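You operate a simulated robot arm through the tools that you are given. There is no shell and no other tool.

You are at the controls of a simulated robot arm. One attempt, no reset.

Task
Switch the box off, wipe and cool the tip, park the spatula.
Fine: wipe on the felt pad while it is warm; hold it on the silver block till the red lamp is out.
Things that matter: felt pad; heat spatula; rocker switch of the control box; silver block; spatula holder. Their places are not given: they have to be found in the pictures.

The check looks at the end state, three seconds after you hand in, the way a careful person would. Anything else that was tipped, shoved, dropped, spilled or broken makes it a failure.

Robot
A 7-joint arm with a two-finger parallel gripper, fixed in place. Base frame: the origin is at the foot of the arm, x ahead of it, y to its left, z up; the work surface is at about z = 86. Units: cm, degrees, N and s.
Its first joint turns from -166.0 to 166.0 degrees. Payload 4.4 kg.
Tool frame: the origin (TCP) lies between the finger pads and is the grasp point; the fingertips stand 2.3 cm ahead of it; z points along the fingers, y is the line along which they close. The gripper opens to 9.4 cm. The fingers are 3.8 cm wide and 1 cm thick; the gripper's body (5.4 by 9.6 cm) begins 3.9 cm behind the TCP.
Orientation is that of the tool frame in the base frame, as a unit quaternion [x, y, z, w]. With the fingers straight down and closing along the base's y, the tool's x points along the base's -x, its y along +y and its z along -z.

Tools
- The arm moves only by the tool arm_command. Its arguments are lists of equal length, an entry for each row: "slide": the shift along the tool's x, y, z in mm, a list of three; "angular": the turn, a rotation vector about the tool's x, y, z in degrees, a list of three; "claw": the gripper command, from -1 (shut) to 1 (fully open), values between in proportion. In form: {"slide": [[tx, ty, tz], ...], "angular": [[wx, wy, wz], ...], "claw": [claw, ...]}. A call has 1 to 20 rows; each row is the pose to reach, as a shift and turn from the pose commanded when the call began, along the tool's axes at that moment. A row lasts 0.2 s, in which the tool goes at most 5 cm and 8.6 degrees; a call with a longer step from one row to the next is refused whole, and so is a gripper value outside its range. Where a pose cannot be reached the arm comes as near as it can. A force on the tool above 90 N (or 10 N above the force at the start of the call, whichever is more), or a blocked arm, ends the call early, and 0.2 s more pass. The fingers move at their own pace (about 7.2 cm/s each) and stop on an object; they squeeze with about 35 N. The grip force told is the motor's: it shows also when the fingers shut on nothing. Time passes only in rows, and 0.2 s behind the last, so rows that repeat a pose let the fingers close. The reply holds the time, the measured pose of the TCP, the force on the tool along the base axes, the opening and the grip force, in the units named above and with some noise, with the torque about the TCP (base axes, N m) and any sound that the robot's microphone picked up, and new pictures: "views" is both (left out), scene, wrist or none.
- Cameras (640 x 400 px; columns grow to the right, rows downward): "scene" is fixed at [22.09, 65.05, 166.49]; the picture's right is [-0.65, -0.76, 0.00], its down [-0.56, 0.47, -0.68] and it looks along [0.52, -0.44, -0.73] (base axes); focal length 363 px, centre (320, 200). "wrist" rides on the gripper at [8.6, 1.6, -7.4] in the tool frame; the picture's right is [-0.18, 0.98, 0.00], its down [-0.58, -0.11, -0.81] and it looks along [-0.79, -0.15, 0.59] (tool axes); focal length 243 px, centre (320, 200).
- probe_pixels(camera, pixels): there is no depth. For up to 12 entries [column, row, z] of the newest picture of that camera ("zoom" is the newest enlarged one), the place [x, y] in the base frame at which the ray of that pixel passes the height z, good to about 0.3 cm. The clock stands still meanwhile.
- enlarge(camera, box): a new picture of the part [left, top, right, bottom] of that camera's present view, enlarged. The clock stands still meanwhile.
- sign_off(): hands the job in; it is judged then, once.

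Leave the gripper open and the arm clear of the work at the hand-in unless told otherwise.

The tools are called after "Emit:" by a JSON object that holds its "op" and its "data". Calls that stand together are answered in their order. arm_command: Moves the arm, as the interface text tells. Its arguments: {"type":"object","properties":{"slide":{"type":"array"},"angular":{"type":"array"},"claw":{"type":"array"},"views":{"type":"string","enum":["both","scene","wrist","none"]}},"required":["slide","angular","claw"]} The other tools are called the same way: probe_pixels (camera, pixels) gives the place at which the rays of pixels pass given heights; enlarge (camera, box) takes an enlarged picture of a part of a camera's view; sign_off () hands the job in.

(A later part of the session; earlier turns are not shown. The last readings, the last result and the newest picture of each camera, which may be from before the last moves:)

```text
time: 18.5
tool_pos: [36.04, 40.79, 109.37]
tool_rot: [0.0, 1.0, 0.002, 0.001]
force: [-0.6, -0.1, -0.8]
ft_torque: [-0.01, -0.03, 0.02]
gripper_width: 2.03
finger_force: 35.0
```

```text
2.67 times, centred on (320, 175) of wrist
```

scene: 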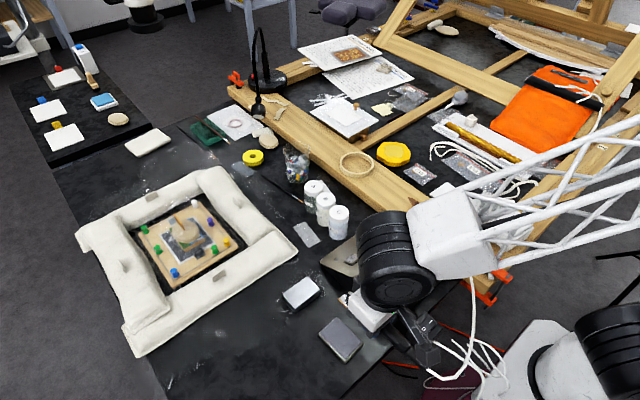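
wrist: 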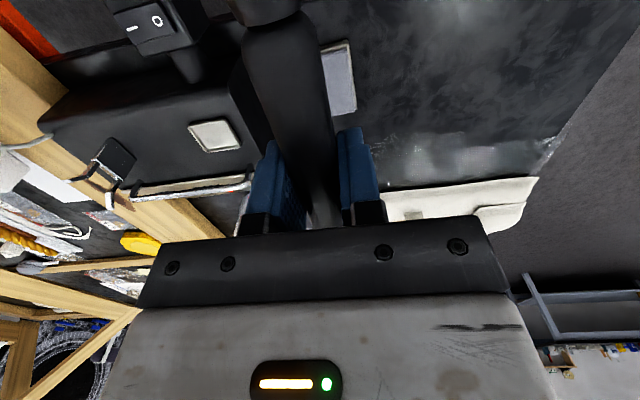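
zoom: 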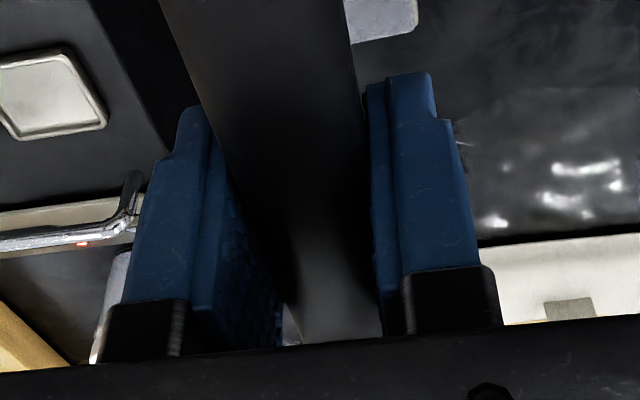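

The cable hangs freely and there is no pull. The tip is over the pad; I lower it to about 1.5 cm above the felt.

Emit:
{"op": "arm_command", "data": {"slide": [[0, 0, 40], [0, 0, 80], [0, 0, 115], [0, 0, 140], [0, 0, 150], [0, 0, 150]], "angular": [[0, 0, 0], [0, 0, 0], [0, 0, 0], [0, 0, 0], [0, 0, 0], [0, 0, 0]], "claw": [-1, -1, -1, -1, -1, -1]}}

Emit:
{"op": "enlarge", "data": {"camera": "scene", "box": [280, 210, 460, 370]}}

Emit:
{"op": "enlarge", "data": {"camera": "wrist", "box": [220, 100, 420, 250]}}

```text
time: 19.9
tool_pos: [36.17, 41.08, 94.25]
tool_rot: [0.001, 1.0, 0.001, 0.001]
force: [-1.0, -0.2, -0.3]
ft_torque: [0.03, 0.04, 0.02]
gripper_width: 2.04
finger_force: 34.6
```

scene: 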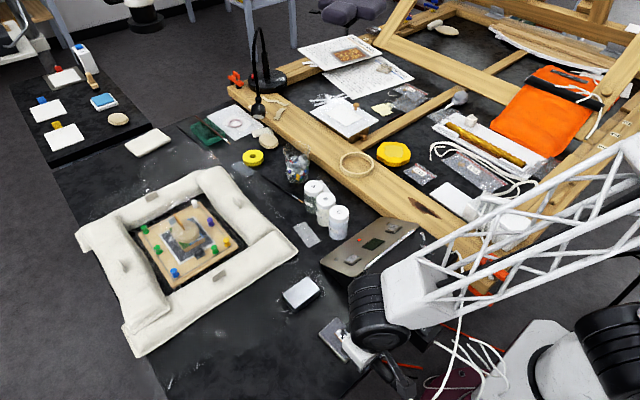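
wrist: 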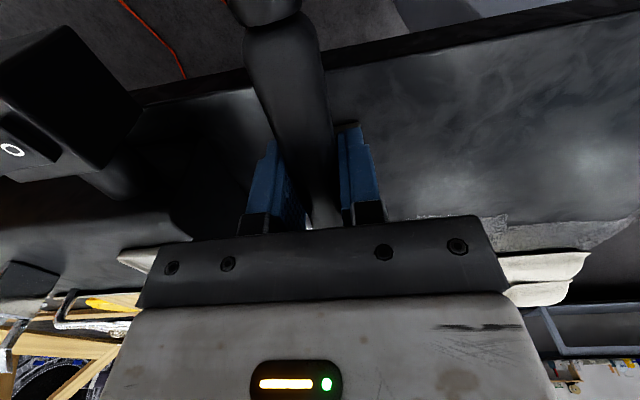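

```text
2.50 times, centred on (370, 290) of scene
```

zoom: 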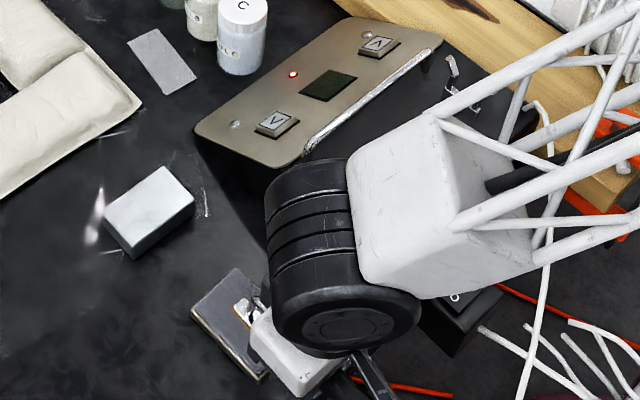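

```text
2.67 times, centred on (320, 175) of wrist
```

zoom: 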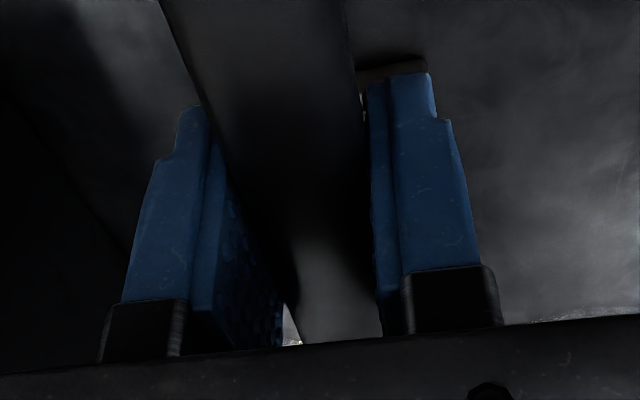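

The lamp is still red and the tip hovers above the felt at zoom (243,315). I lower in small steps until I feel contact.

Emit:
{"op": "arm_command", "data": {"slide": [[0, 0, 8], [0, 0, 14], [0, 0, 18], [0, 0, 18]], "angular": [[0, 0, 0], [0, 0, 0], [0, 0, 0], [0, 0, 0]], "claw": [-1, -1, -1, -1], "views": "scene"}}

Emit:
{"op": "enlarge", "data": {"camera": "scene", "box": [310, 300, 400, 370]}}

```text
time: 20.9
tool_pos: [36.11, 40.99, 92.48]
tool_rot: [0.0, 1.0, 0.002, 0.002]
force: [-3.0, 1.9, 18.5]
ft_torque: [0.02, -0.92, 0.1]
gripper_width: 2.05
finger_force: 34.6
```

scene: 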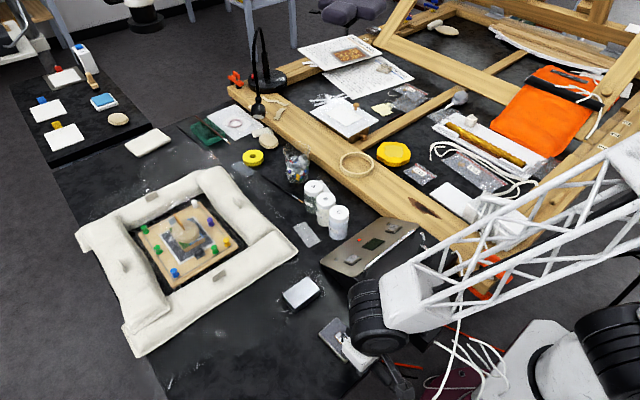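

```text
5.71 times, centred on (355, 335) of scene
```

zoom: 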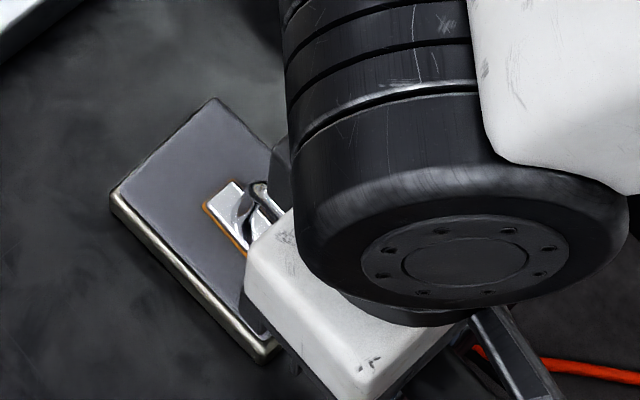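

Contact on the felt at 18.5 N. I ease off slightly and make a first short wiping stroke, watching that the pad stays in place.

Emit:
{"op": "arm_command", "data": {"slide": [[0, 0, -0.8], [-5, 0, -0.8], [-10, 0, -0.8], [-14, 0, -0.8], [-8, 0, -0.8], [-2, 0, -0.8], [4, 0, -0.8]], "angular": [[0, 0, 0], [0, 0, 0], [0, 0, 0], [0, 0, 0], [0, 0, 0], [0, 0, 0], [0, 0, 0]], "claw": [-1, -1, -1, -1, -1, -1, -1], "views": "scene"}}

Emit:
{"op": "enlarge", "data": {"camera": "scene", "box": [310, 300, 400, 370]}}

```text
time: 22.5
tool_pos: [35.67, 40.82, 92.54]
tool_rot: [0.001, 1.0, 0.002, 0.003]
force: [5.2, 1.0, 14.2]
ft_torque: [-0.02, -1.09, 0.04]
gripper_width: 2.04
finger_force: 34.9
```

scene: 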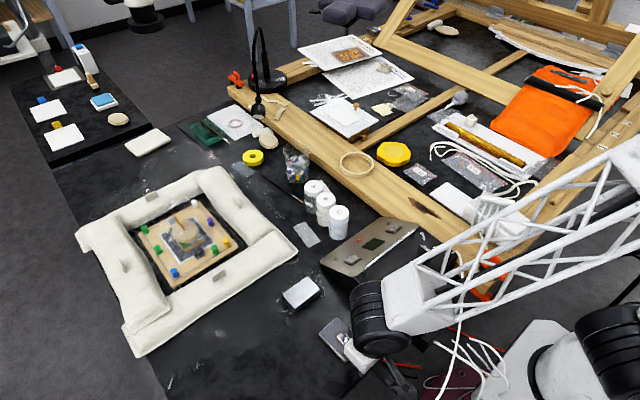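

```text
5.71 times, centred on (355, 335) of scene
```

zoom: 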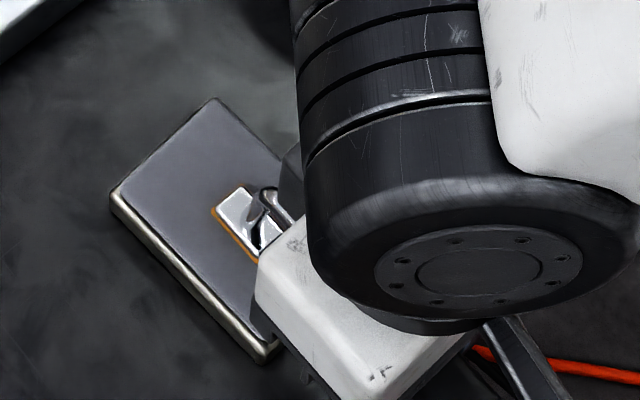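

The pad stays put and the tip slides with about 14 N. I continue with several longer strokes, with some sideways motion.

Emit:
{"op": "arm_command", "data": {"slide": [[6, 0, 0], [12, 0, 0], [6, 2, 0], [0, 4, 0], [-6, 6, 0], [-12, 8, 0], [-18, 8, 0], [-12, 8, 0], [-6, 8, 0], [0, 8, 0], [6, 6, 0], [12, 3, 0], [6, 0, 0], [0, -3, 0], [-6, -6, 0], [-12, -6, 0], [-18, -6, 0], [-12, -5, 0], [-6, -3, 0], [0, 0, 0]], "angular": [[0, 0, 0], [0, 0, 0], [0, 0, 0], [0, 0, 0], [0, 0, 0], [0, 0, 0], [0, 0, 0], [0, 0, 0], [0, 0, 0], [0, 0, 0], [0, 0, 0], [0, 0, 0], [0, 0, 0], [0, 0, 0], [0, 0, 0], [0, 0, 0], [0, 0, 0], [0, 0, 0], [0, 0, 0], [0, 0, 0]], "claw": [-1, -1, -1, -1, -1, -1, -1, -1, -1, -1, -1, -1, -1, -1, -1, -1, -1, -1, -1, -1], "views": "scene"}}

Emit:
{"op": "enlarge", "data": {"camera": "scene", "box": [310, 300, 400, 370]}}

Emit:
{"op": "enlarge", "data": {"camera": "scene", "box": [320, 200, 440, 300]}}

```text
time: 26.7
tool_pos: [35.64, 40.8, 92.44]
tool_rot: [0.002, 1.0, 0.002, 0.001]
force: [-0.6, -0.3, -0.5]
ft_torque: [0.01, 0.03, -0.03]
gripper_width: 2.02
finger_force: 34.9
```

scene: 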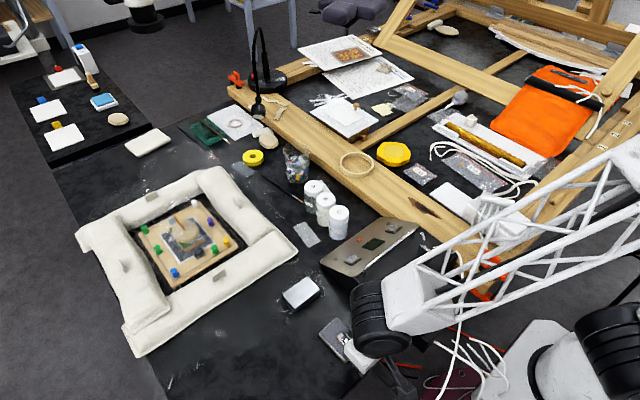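

```text
5.71 times, centred on (355, 335) of scene
```

zoom: 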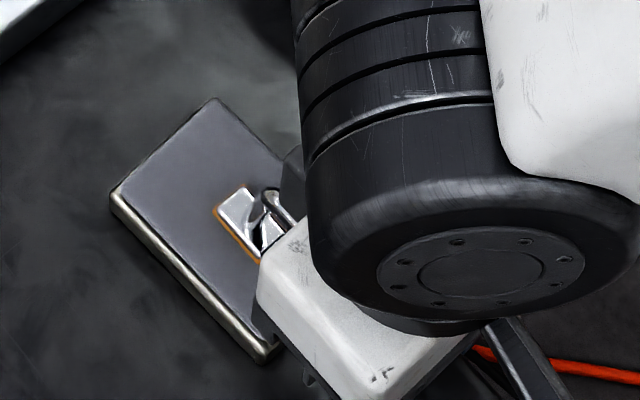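

```text
4.00 times, centred on (380, 250) of scene
```

zoom: 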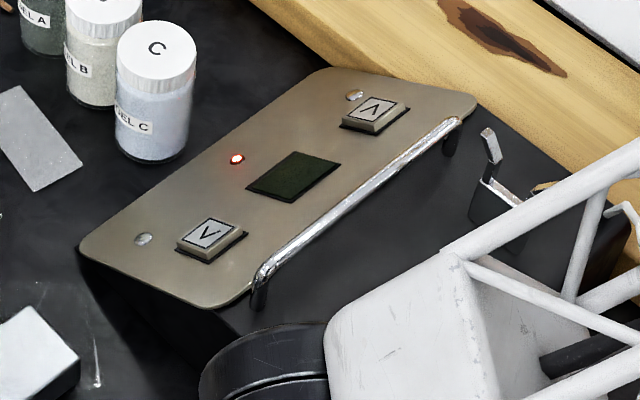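

The force dropped to zero at the end of the strokes, so the contact was lost - either residue came off or the spatula pitched in the grip. I'll lift 5 cm and look at the tip.

Emit:
{"op": "arm_command", "data": {"slide": [[0, 0, -25], [0, 0, -60]], "angular": [[0, 0, 0], [0, 0, 0]], "claw": [-1, -1]}}

Emit:
{"op": "enlarge", "data": {"camera": "scene", "box": [310, 270, 410, 370]}}

Emit:
{"op": "enlarge", "data": {"camera": "wrist", "box": [220, 100, 420, 250]}}

```text
time: 27.3
tool_pos: [35.59, 41.02, 98.36]
tool_rot: [0.0, 1.0, 0.0, 0.001]
force: [-0.3, 0.0, -0.9]
ft_torque: [0.03, -0.04, 0.03]
gripper_width: 2.03
finger_force: 34.7
```

scene: 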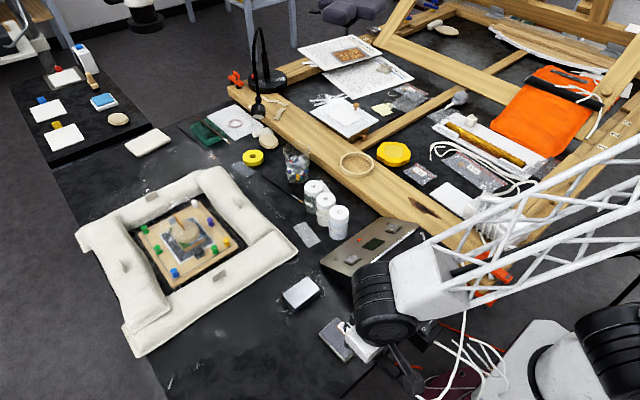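
wrist: 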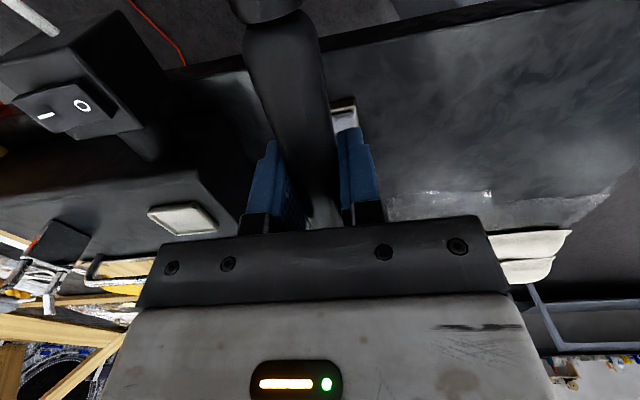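

```text
4.00 times, centred on (360, 320) of scene
```

zoom: 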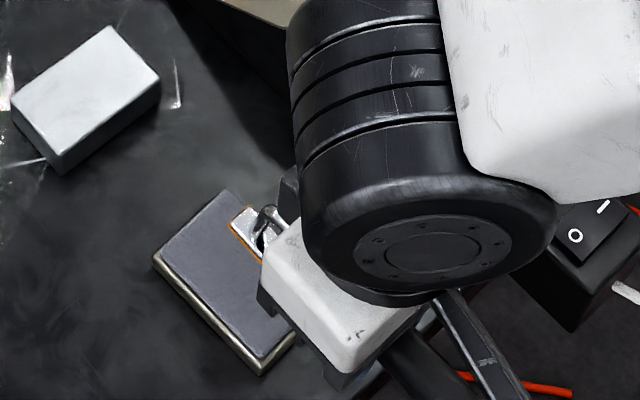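

```text
2.67 times, centred on (320, 175) of wrist
```

zoom: 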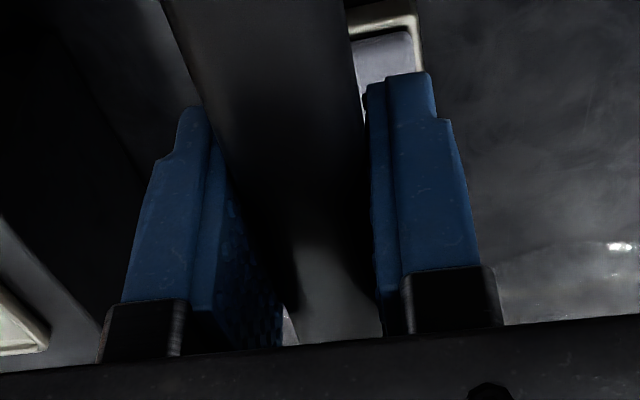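

The handle sits unchanged in the grip. Let me look closer at the tip for residue and check whether it needs more wiping.

Emit:
{"op": "enlarge", "data": {"camera": "scene", "box": [340, 305, 390, 345]}}

Emit:
{"op": "enlarge", "data": {"camera": "wrist", "box": [290, 190, 350, 235]}}

```text
10.00 times, centred on (365, 325) of scene
```

zoom: 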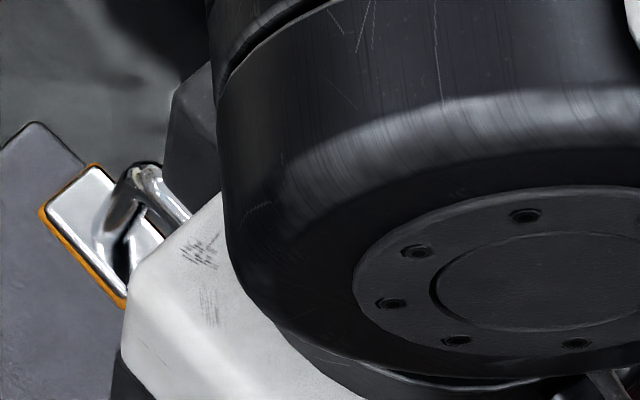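

```text
8.89 times, centred on (320, 212) of wrist
```

zoom: 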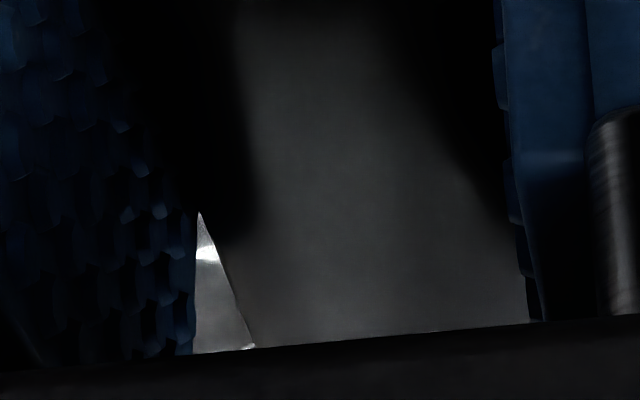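

An amber film still shows under the plate edge at zoom (80,250), so I'll wipe more while the lamp is red. Lowering again to find contact.

Emit:
{"op": "arm_command", "data": {"slide": [[0, 0, 30], [0, 0, 55], [0, 0, 60], [0, 0, 62]], "angular": [[0, 0, 0], [0, 0, 0], [0, 0, 0], [0, 0, 0]], "claw": [-1, -1, -1, -1], "views": "none"}}

```text
time: 28.3
tool_pos: [35.69, 40.83, 92.37]
tool_rot: [0.0, 1.0, 0.002, 0.002]
force: [-5.0, -1.8, 18.5]
ft_torque: [-0.1, -0.88, -0.05]
gripper_width: 2.04
finger_force: 35.4
```

Contact again at 18.5 N. I make straight strokes along the pad and check the force afterwards.

Emit:
{"op": "arm_command", "data": {"slide": [[6, 0, 0.3], [12, 0, 0.3], [6, 0, 0.3], [0, 0, 0.3], [-6, 0, 0.3], [-12, 0, 0.3], [-18, 0, 0.3], [-12, 0, 0.3], [-6, 0, 0.3], [0, 0, 0.3]], "angular": [[0, 0, 0], [0, 0, 0], [0, 0, 0], [0, 0, 0], [0, 0, 0], [0, 0, 0], [0, 0, 0], [0, 0, 0], [0, 0, 0], [0, 0, 0]], "claw": [-1, -1, -1, -1, -1, -1, -1, -1, -1, -1], "views": "scene"}}

Emit:
{"op": "enlarge", "data": {"camera": "scene", "box": [315, 305, 385, 365]}}

```text
time: 30.5
tool_pos: [35.59, 40.97, 92.21]
tool_rot: [0.001, 1.0, 0.001, 0.0]
force: [-1.1, 0.3, -1.0]
ft_torque: [0.0, 0.03, -0.01]
gripper_width: 2.03
finger_force: 35.8
```

scene: 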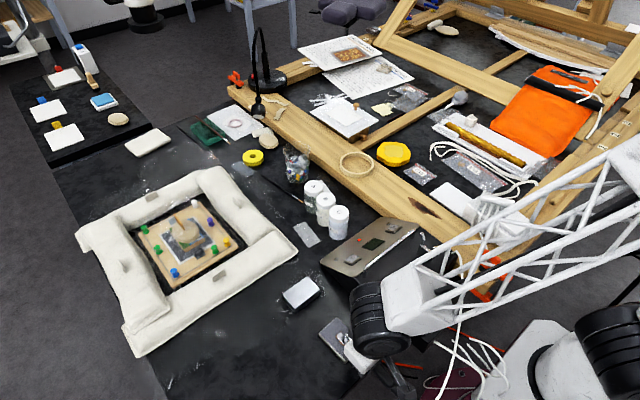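

```text
6.67 times, centred on (350, 335) of scene
```

zoom: 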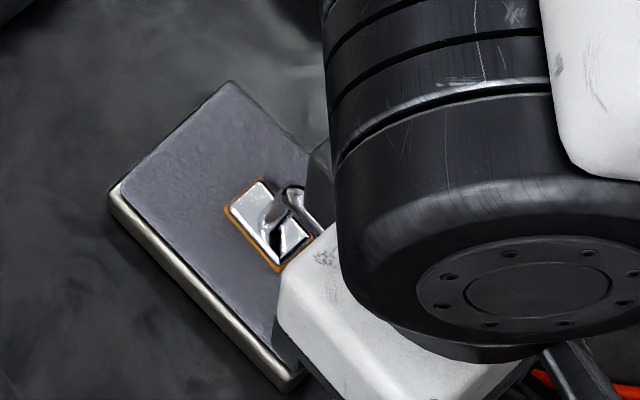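

The force faded during strokes again (small creep in the grip), so I'll repeat strokes while gradually pressing down a bit to keep pressure on.

Emit:
{"op": "arm_command", "data": {"slide": [[0, 0, 0.8], [6, 0, 1.0], [12, 0, 1.1], [6, 0, 1.2], [0, 0, 1.3], [-6, 0, 1.4], [-12, 0, 1.5], [-18, 0, 1.6]], "angular": [[0, 0, 0], [0, 0, 0], [0, 0, 0], [0, 0, 0], [0, 0, 0], [0, 0, 0], [0, 0, 0], [0, 0, 0]], "claw": [-1, -1, -1, -1, -1, -1, -1, -1], "views": "scene"}}

Emit:
{"op": "enlarge", "data": {"camera": "scene", "box": [315, 305, 385, 365]}}

```text
time: 32.3
tool_pos: [37.49, 40.92, 92.13]
tool_rot: [0.001, 1.0, 0.001, 0.001]
force: [-5.9, 0.5, 18.0]
ft_torque: [0.06, -0.81, 0.07]
gripper_width: 2.04
finger_force: 35.6
```

scene: 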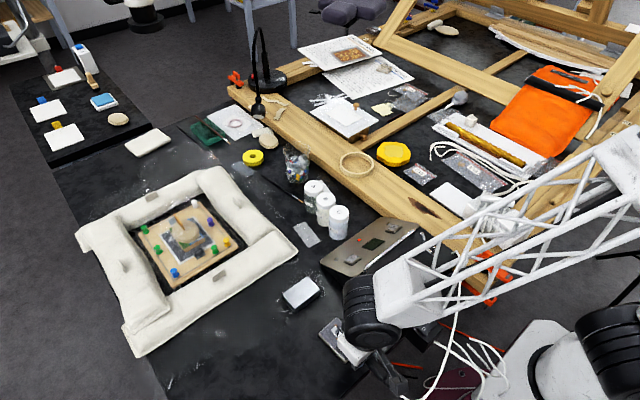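

```text
6.67 times, centred on (350, 335) of scene
```

zoom: 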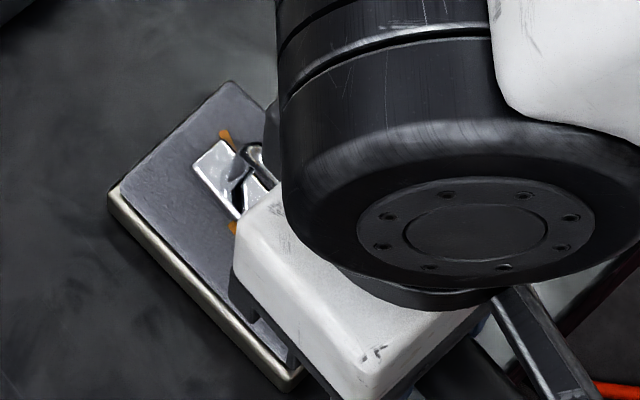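

Now the amber residue shows as smears on the felt at zoom (228,138) and (232,228), and the plate edge is clean: the wipe worked. I lift 5 cm and move over the silver block.

Emit:
{"op": "arm_command", "data": {"slide": [[0, 0, -25], [0, 0, -50], [-30, 2, -50], [-65, 3, -50], [-100, 4, -50], [-119, 4, -50], [-119, 4, -50]], "angular": [[0, 0, 0], [0, 0, 0], [0, 0, 0], [0, 0, 0], [0, 0, 0], [0, 0, 0], [0, 0, 0]], "claw": [-1, -1, -1, -1, -1, -1, -1]}}

Emit:
{"op": "enlarge", "data": {"camera": "scene", "box": [265, 260, 375, 360]}}

Emit:
{"op": "enlarge", "data": {"camera": "scene", "box": [320, 200, 440, 300]}}

```text
time: 33.9
tool_pos: [49.49, 41.25, 97.16]
tool_rot: [0.0, 1.0, 0.002, 0.0]
force: [0.2, 0.2, -1.6]
ft_torque: [0.0, -0.01, 0.03]
gripper_width: 2.06
finger_force: 34.7
```

scene: 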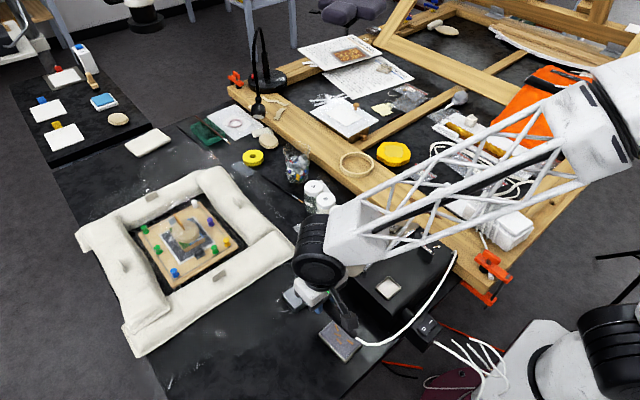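
wrist: 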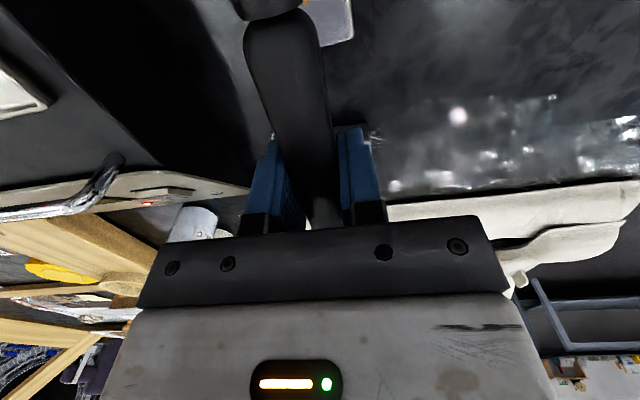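

```text
4.00 times, centred on (320, 310) of scene
```

zoom: 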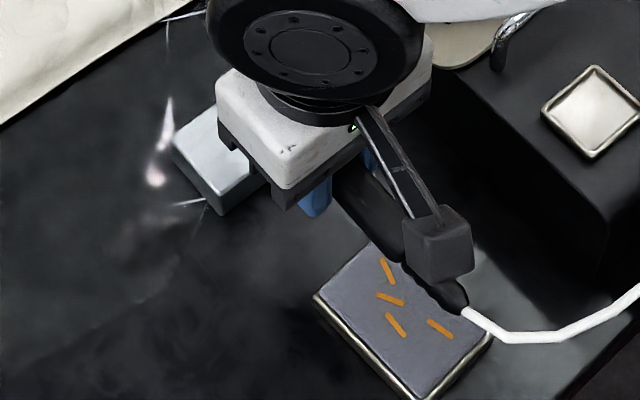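

```text
4.00 times, centred on (380, 250) of scene
```

zoom: 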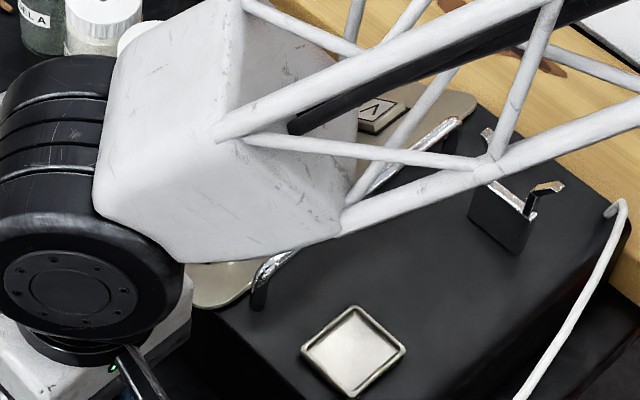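

Four amber streaks are on the felt; the tip is now above the block. I lower gently until contact.

Emit:
{"op": "arm_command", "data": {"slide": [[0, 0, 15], [0, 0, 28], [0, 0, 33], [0, 0, 36]], "angular": [[0, 0, 0], [0, 0, 0], [0, 0, 0], [0, 0, 0]], "claw": [-1, -1, -1, -1]}}

Emit:
{"op": "enlarge", "data": {"camera": "wrist", "box": [100, 130, 260, 240]}}

Emit:
{"op": "enlarge", "data": {"camera": "scene", "box": [265, 260, 375, 360]}}

```text
time: 34.9
tool_pos: [49.43, 41.13, 93.48]
tool_rot: [0.0, 1.0, 0.002, 0.001]
force: [-0.6, -0.6, -1.3]
ft_torque: [0.0, -0.05, -0.01]
gripper_width: 2.04
finger_force: 34.9
```

scene: 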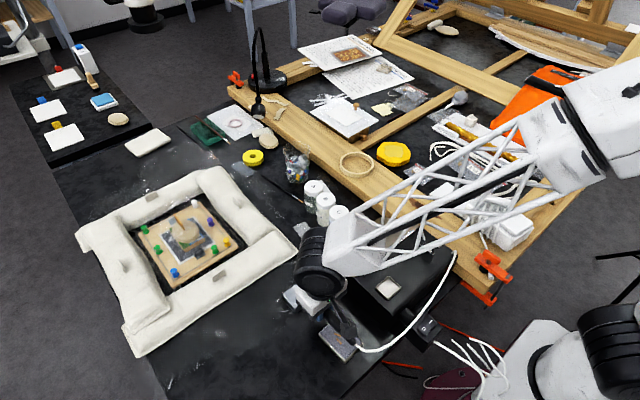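
wrist: 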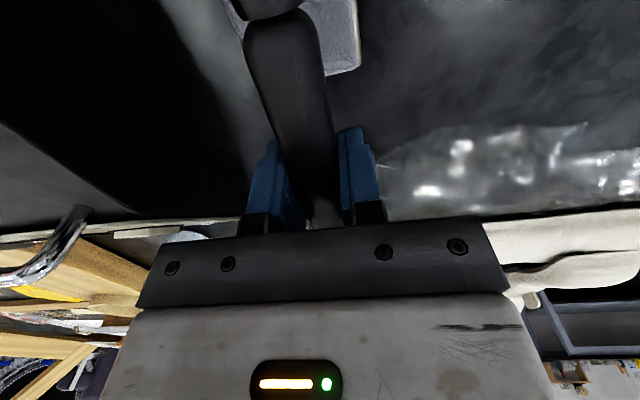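

```text
3.64 times, centred on (180, 185) of wrist
```

zoom: 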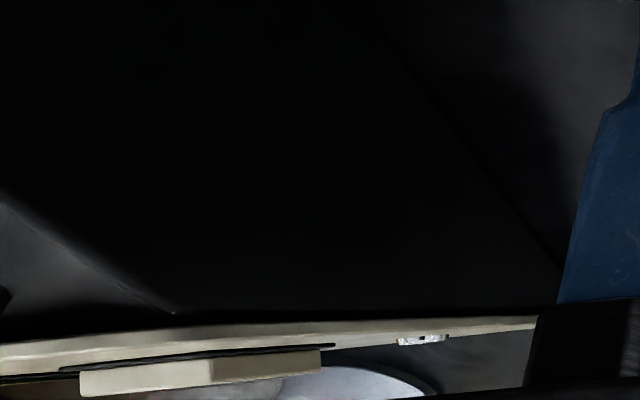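

```text
4.00 times, centred on (320, 310) of scene
```

zoom: 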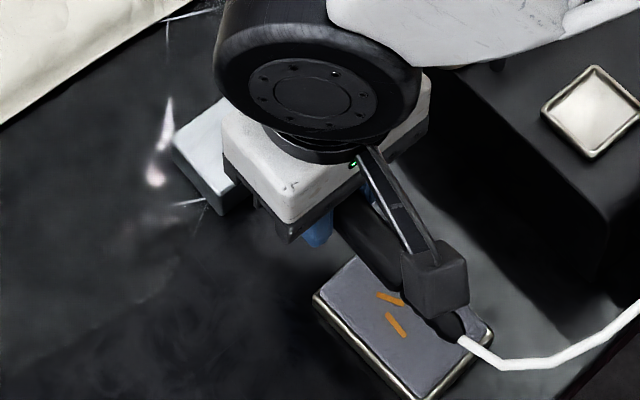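

No contact yet at z 93.5. The lamp isn't visible from here, so I will check it by lifting later. Lowering further in 1 mm steps.

Emit:
{"op": "arm_command", "data": {"slide": [[0, 0, 1], [0, 0, 2], [0, 0, 3], [0, 0, 3]], "angular": [[0, 0, 0], [0, 0, 0], [0, 0, 0], [0, 0, 0]], "claw": [-1, -1, -1, -1], "views": "none"}}

```text
time: 35.9
tool_pos: [49.43, 41.15, 93.32]
tool_rot: [0.0, 1.0, 0.002, 0.0]
force: [0.0, -1.1, -0.9]
ft_torque: [-0.03, -0.02, -0.01]
gripper_width: 2.05
finger_force: 35.0
```

Emit:
{"op": "arm_command", "data": {"slide": [[0, 0, 1], [0, 0, 2], [0, 0, 3], [0, 0, 3]], "angular": [[0, 0, 0], [0, 0, 0], [0, 0, 0], [0, 0, 0]], "claw": [-1, -1, -1, -1], "views": "none"}}

```text
time: 36.9
tool_pos: [49.39, 41.16, 92.94]
tool_rot: [0.0, 1.0, 0.001, 0.001]
force: [0.9, 0.7, -0.7]
ft_torque: [-0.01, -0.04, -0.01]
gripper_width: 2.07
finger_force: 35.3
```

Still no contact at z 92.94; continue down in small steps.

Emit:
{"op": "arm_command", "data": {"slide": [[0, 0, 1], [0, 0, 2], [0, 0, 3], [0, 0, 3]], "angular": [[0, 0, 0], [0, 0, 0], [0, 0, 0], [0, 0, 0]], "claw": [-1, -1, -1, -1], "views": "none"}}

```text
time: 37.9
tool_pos: [49.42, 41.11, 92.76]
tool_rot: [0.0, 1.0, 0.002, 0.001]
force: [-1.4, 0.7, 12.5]
ft_torque: [-0.04, -0.74, 0.03]
gripper_width: 2.06
finger_force: 35.0
```

Contact on the silver block at 12.5 N. Now I hold still there for about 4 s and check the force.

Emit:
{"op": "arm_command", "data": {"slide": [[0, 0, 0.2], [0, 0, 0.2], [0, 0, 0.2], [0, 0, 0.2], [0, 0, 0.2], [0, 0, 0.2], [0, 0, 0.2], [0, 0, 0.2], [0, 0, 0.2], [0, 0, 0.2], [0, 0, 0.2], [0, 0, 0.2], [0, 0, 0.2], [0, 0, 0.2], [0, 0, 0.2], [0, 0, 0.2], [0, 0, 0.2], [0, 0, 0.2], [0, 0, 0.2], [0, 0, 0.2]], "angular": [[0, 0, 0], [0, 0, 0], [0, 0, 0], [0, 0, 0], [0, 0, 0], [0, 0, 0], [0, 0, 0], [0, 0, 0], [0, 0, 0], [0, 0, 0], [0, 0, 0], [0, 0, 0], [0, 0, 0], [0, 0, 0], [0, 0, 0], [0, 0, 0], [0, 0, 0], [0, 0, 0], [0, 0, 0], [0, 0, 0]], "claw": [-1, -1, -1, -1, -1, -1, -1, -1, -1, -1, -1, -1, -1, -1, -1, -1, -1, -1, -1, -1]}}

Emit:
{"op": "enlarge", "data": {"camera": "scene", "box": [265, 230, 375, 330]}}

```text
time: 42.1
tool_pos: [49.47, 41.13, 92.63]
tool_rot: [0.0, 1.0, 0.002, 0.001]
force: [-0.6, -0.1, 9.1]
ft_torque: [-0.01, -0.54, 0.03]
gripper_width: 2.07
finger_force: 35.6
```

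scene: 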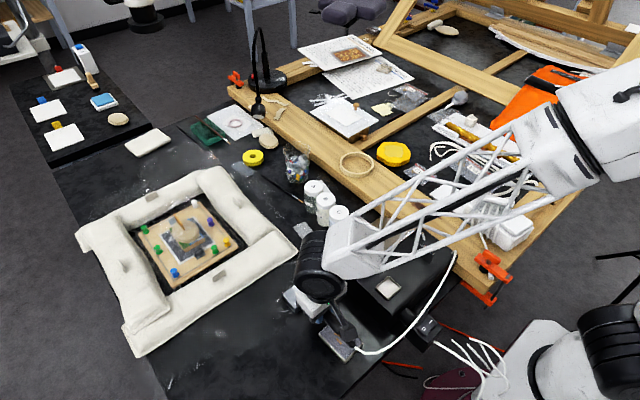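
wrist: 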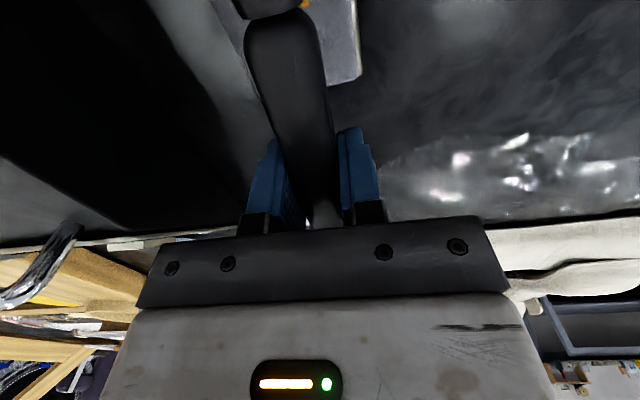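

```text
4.00 times, centred on (320, 280) of scene
```

zoom: 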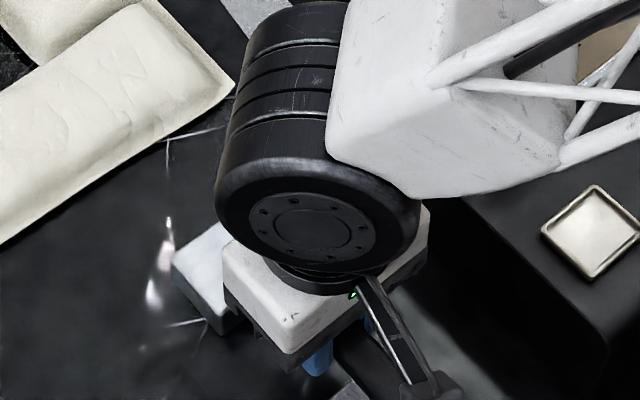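

Force is 9 N, steady. I keep holding for two more periods.

Emit:
{"op": "arm_command", "data": {"slide": [[0, 0, 0.2], [0, 0, 0.2], [0, 0, 0.2], [0, 0, 0.2], [0, 0, 0.2], [0, 0, 0.2], [0, 0, 0.2], [0, 0, 0.2], [0, 0, 0.2], [0, 0, 0.2], [0, 0, 0.2], [0, 0, 0.2], [0, 0, 0.2], [0, 0, 0.2], [0, 0, 0.2], [0, 0, 0.2], [0, 0, 0.2], [0, 0, 0.2], [0, 0, 0.2], [0, 0, 0.2]], "angular": [[0, 0, 0], [0, 0, 0], [0, 0, 0], [0, 0, 0], [0, 0, 0], [0, 0, 0], [0, 0, 0], [0, 0, 0], [0, 0, 0], [0, 0, 0], [0, 0, 0], [0, 0, 0], [0, 0, 0], [0, 0, 0], [0, 0, 0], [0, 0, 0], [0, 0, 0], [0, 0, 0], [0, 0, 0], [0, 0, 0]], "claw": [-1, -1, -1, -1, -1, -1, -1, -1, -1, -1, -1, -1, -1, -1, -1, -1, -1, -1, -1, -1], "views": "none"}}

Emit:
{"op": "arm_command", "data": {"slide": [[0, 0, 0.1], [0, 0, 0.1], [0, 0, 0.1], [0, 0, 0.1], [0, 0, 0.1], [0, 0, 0.1], [0, 0, 0.1], [0, 0, 0.1], [0, 0, 0.1], [0, 0, 0.1], [0, 0, 0.1], [0, 0, 0.1], [0, 0, 0.1], [0, 0, 0.1], [0, 0, 0.1], [0, 0, 0.1], [0, 0, 0.1], [0, 0, 0.1], [0, 0, 0.1], [0, 0, 0.1]], "angular": [[0, 0, 0], [0, 0, 0], [0, 0, 0], [0, 0, 0], [0, 0, 0], [0, 0, 0], [0, 0, 0], [0, 0, 0], [0, 0, 0], [0, 0, 0], [0, 0, 0], [0, 0, 0], [0, 0, 0], [0, 0, 0], [0, 0, 0], [0, 0, 0], [0, 0, 0], [0, 0, 0], [0, 0, 0], [0, 0, 0]], "claw": [-1, -1, -1, -1, -1, -1, -1, -1, -1, -1, -1, -1, -1, -1, -1, -1, -1, -1, -1, -1], "views": "both"}}

```text
time: 46.3
tool_pos: [49.54, 41.09, 92.57]
tool_rot: [0.0, 1.0, 0.002, 0.001]
force: [-0.1, -0.4, 0.2]
ft_torque: [-0.01, -0.01, -0.01]
gripper_width: 2.05
finger_force: 34.8
```

```text
time: 50.5
tool_pos: [49.5, 41.18, 92.73]
tool_rot: [0.0, 1.0, 0.001, 0.0]
force: [-0.5, 1.2, 4.5]
ft_torque: [0.02, -0.31, 0.01]
gripper_width: 2.05
finger_force: 34.6
```

scene: 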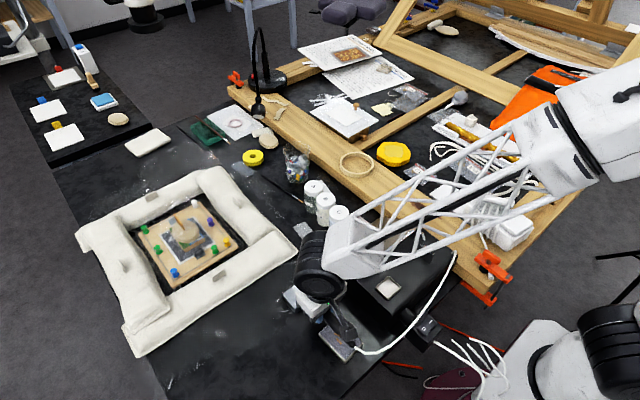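
wrist: 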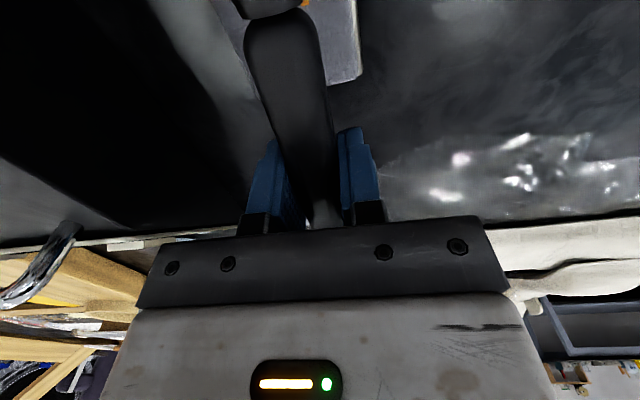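

The force relaxes through grip creep. I lift 6 cm for a lamp check.

Emit:
{"op": "arm_command", "data": {"slide": [[0, 0, -30], [0, 0, -70], [0, 0, -70]], "angular": [[0, 0, 0], [0, 0, 0], [0, 0, 0]], "claw": [-1, -1, -1]}}

Emit:
{"op": "enlarge", "data": {"camera": "wrist", "box": [60, 120, 260, 240]}}

Emit:
{"op": "enlarge", "data": {"camera": "scene", "box": [265, 230, 375, 330]}}

```text
time: 51.3
tool_pos: [49.4, 41.41, 99.64]
tool_rot: [0.001, 1.0, 0.002, 0.0]
force: [-0.4, 0.2, -1.8]
ft_torque: [-0.03, 0.0, -0.01]
gripper_width: 2.04
finger_force: 34.7
```

scene: 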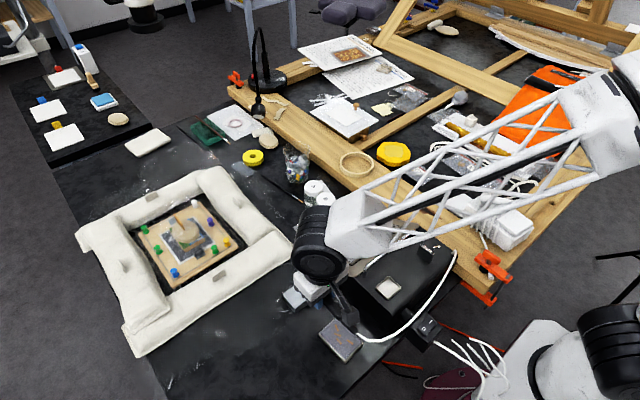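
wrist: 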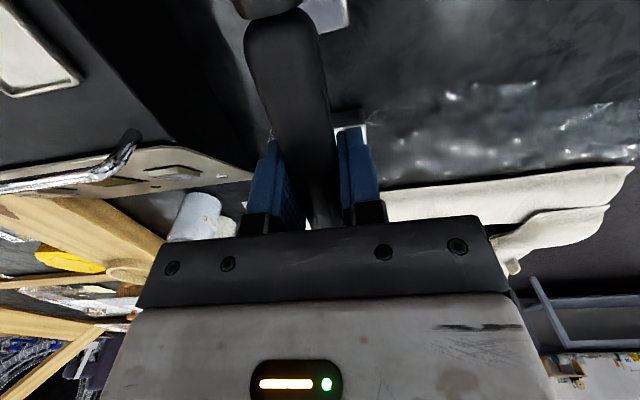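

```text
3.20 times, centred on (160, 180) of wrist
```

zoom: 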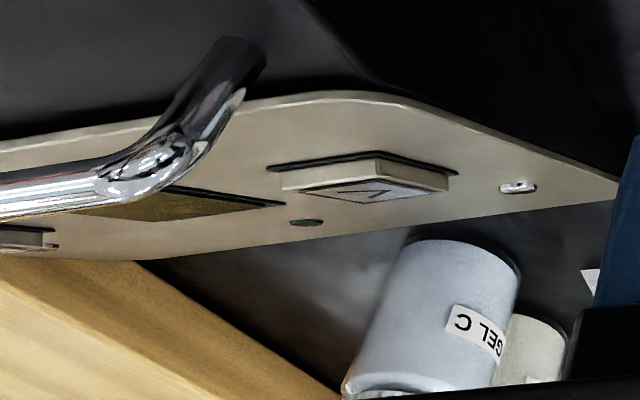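

```text
4.00 times, centred on (320, 280) of scene
```

zoom: 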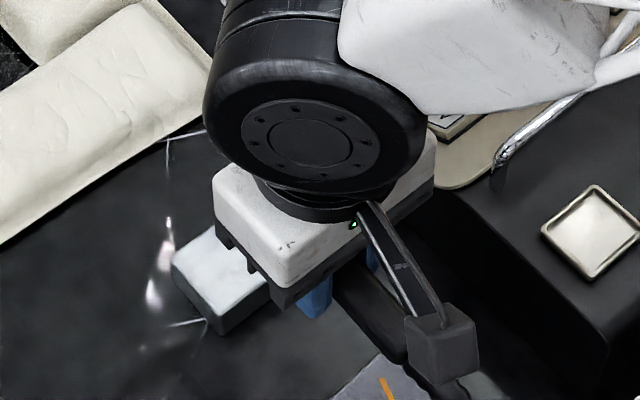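

The lamp position at zoom (305,222) looks dark. I'll raise and swing the spatula back over the holder, which also frees the scene camera's view of the lamp for confirmation.

Emit:
{"op": "arm_command", "data": {"slide": [[0, 0, -45], [0, 0, -94], [6, -19, -94], [12, -38, -94], [18, -57, -94], [24, -76, -94], [30, -95, -94], [36, -115, -94], [42, -135, -94], [48, -155, -94], [54, -175, -94], [59, -193, -94], [62.5, -209.5, -94], [62.5, -209.5, -94]], "angular": [[0, 0, 0], [0, 0, 0], [0, 0, -8.2], [0, 0, -16.4], [0, 0, -24.6], [0, 0, -32.8], [0, 0, -41], [0, 0, -49.2], [0, 0, -57.4], [0, 0, -65.6], [0, 0, -73.8], [0, 0, -82], [0, 0, -90], [0, 0, -90]], "claw": [-1, -1, -1, -1, -1, -1, -1, -1, -1, -1, -1, -1, -1, -1]}}

Emit:
{"op": "enlarge", "data": {"camera": "scene", "box": [340, 200, 460, 310]}}

Emit:
{"op": "enlarge", "data": {"camera": "wrist", "box": [80, 0, 420, 220]}}

```text
time: 54.3
tool_pos: [43.19, 20.21, 108.91]
tool_rot: [0.707, -0.707, -0.002, -0.002]
force: [0.0, 0.4, -0.5]
ft_torque: [0.0, 0.0, 0.02]
gripper_width: 2.06
finger_force: 35.2
```

scene: 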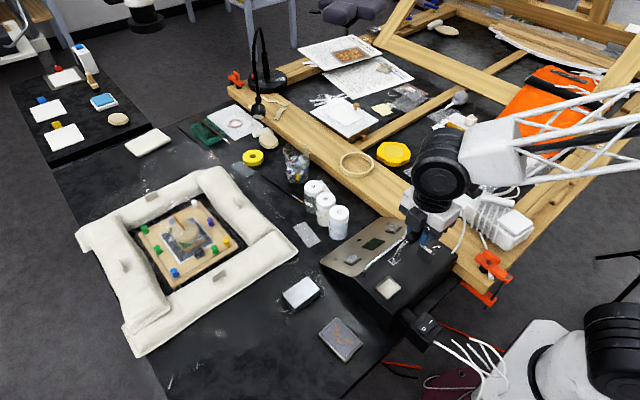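
wrist: 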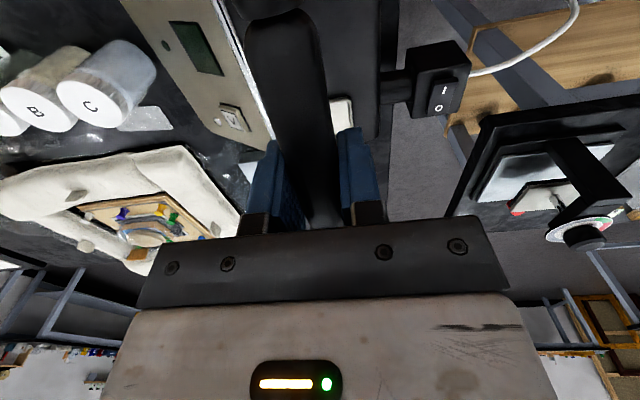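

```text
3.64 times, centred on (400, 255) of scene
```

zoom: 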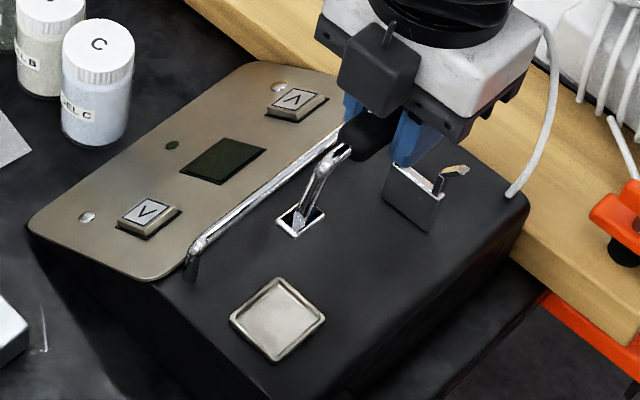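

```text
1.82 times, centred on (250, 110) of wrist
```

zoom: 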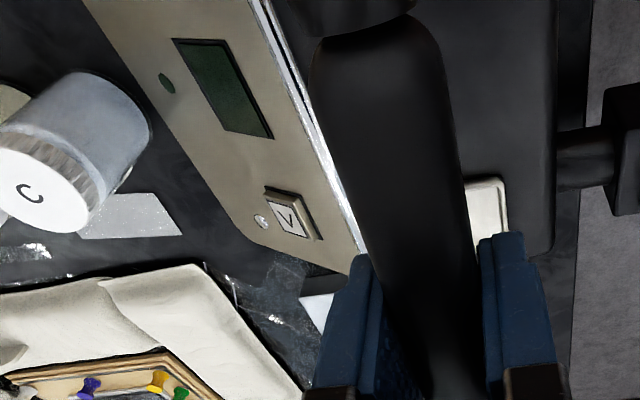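

The lamp is out (dark oval at zoom (172,145)), and the tip is clean. Before parking, I compare the tip position now to its original one to detect slip in the grip.

Emit:
{"op": "probe_pixels", "data": {"camera": "scene", "pixels": [[394.5, 261, 104.7], [388.5, 289.2, 94.8], [388, 261, 104.7], [382.5, 289.5, 94.8], [396, 245, 108.5], [389, 277, 98.5]]}}

Emit:
{"op": "enlarge", "data": {"camera": "scene", "box": [370, 225, 430, 275]}}

```text
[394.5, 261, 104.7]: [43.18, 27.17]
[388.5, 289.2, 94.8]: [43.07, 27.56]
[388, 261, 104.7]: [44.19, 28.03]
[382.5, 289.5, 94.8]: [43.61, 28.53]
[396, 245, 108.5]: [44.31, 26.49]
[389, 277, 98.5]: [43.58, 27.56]
```

```text
8.00 times, centred on (400, 250) of scene
```

zoom: 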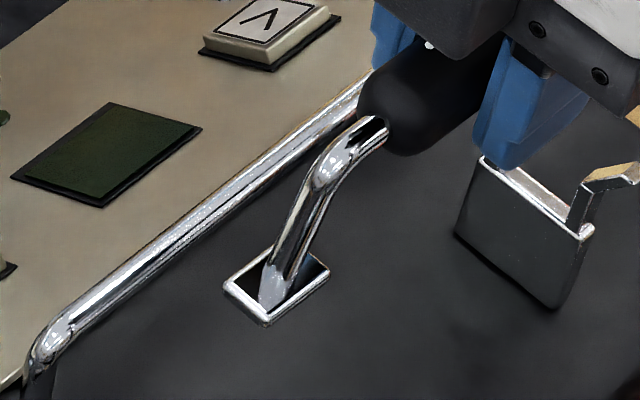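

No noticeable slip (1–2 mm). With the small offset correction (-2.5, +1.5 mm) I lower the spatula back into the cradle, stopping a few mm above its original height.

Emit:
{"op": "arm_command", "data": {"slide": [[-2.5, 1.5, 0], [-2.5, 1.5, 25], [-2.5, 1.5, 50], [-2.5, 1.5, 70], [-2.5, 1.5, 85], [-2.5, 1.5, 92], [-2.5, 1.5, 92]], "angular": [[0, 0, 0], [0, 0, 0], [0, 0, 0], [0, 0, 0], [0, 0, 0], [0, 0, 0], [0, 0, 0]], "claw": [-1, -1, -1, -1, -1, -1, -1]}}

Emit:
{"op": "enlarge", "data": {"camera": "scene", "box": [365, 230, 455, 305]}}

Emit:
{"op": "enlarge", "data": {"camera": "wrist", "box": [200, 0, 420, 160]}}

```text
time: 55.9
tool_pos: [42.94, 20.55, 99.7]
tool_rot: [-0.707, 0.707, 0.0, 0.002]
force: [0.0, -0.1, -0.4]
ft_torque: [0.02, 0.01, -0.03]
gripper_width: 2.06
finger_force: 35.0
```

scene: 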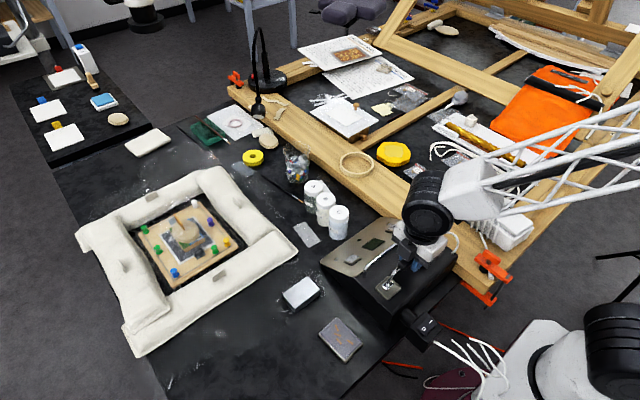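
wrist: 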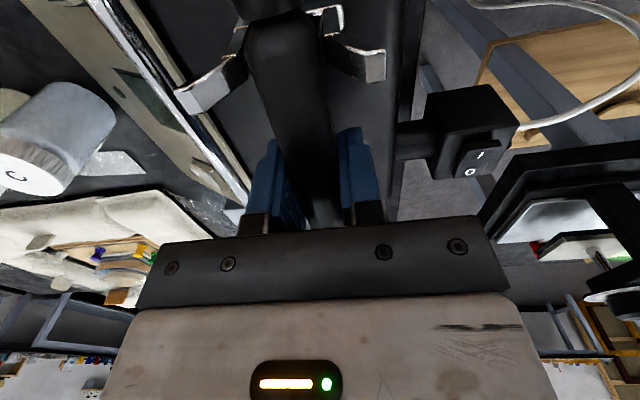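

```text
5.33 times, centred on (410, 268) of scene
```

zoom: 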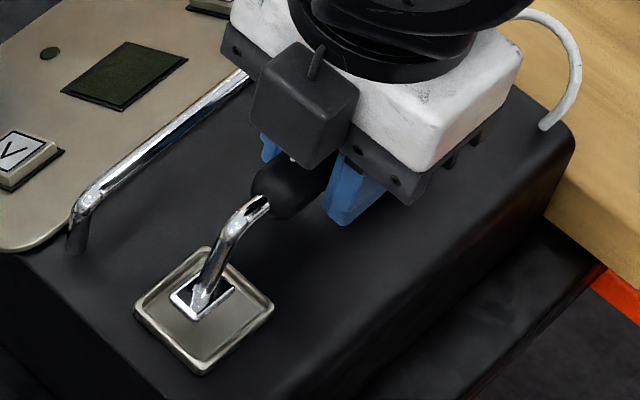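

```text
2.50 times, centred on (310, 80) of wrist
```

zoom: 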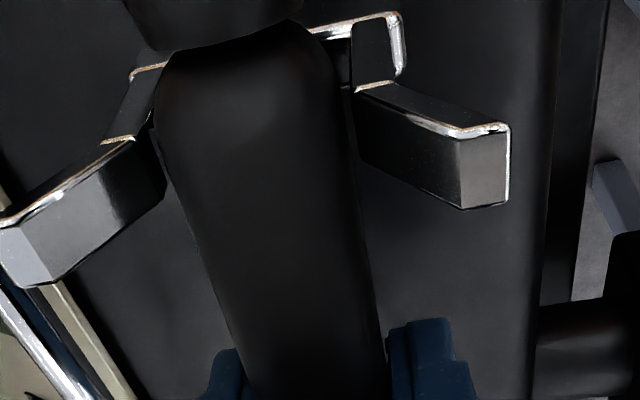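

The handle is between the prongs and the tip right above the tray. Lowering the last millimetres gently.

Emit:
{"op": "arm_command", "data": {"slide": [[0, 0, 2], [0, 0, 4], [0, 0, 6], [0, 0, 7]], "angular": [[0, 0, 0], [0, 0, 0], [0, 0, 0], [0, 0, 0]], "claw": [-1, -1, -1, -1], "views": "none"}}

```text
time: 56.9
tool_pos: [42.94, 20.47, 99.08]
tool_rot: [0.707, -0.707, 0.0, -0.003]
force: [-2.2, -2.8, 10.4]
ft_torque: [-0.72, 0.1, -0.16]
gripper_width: 2.08
finger_force: 35.0
```

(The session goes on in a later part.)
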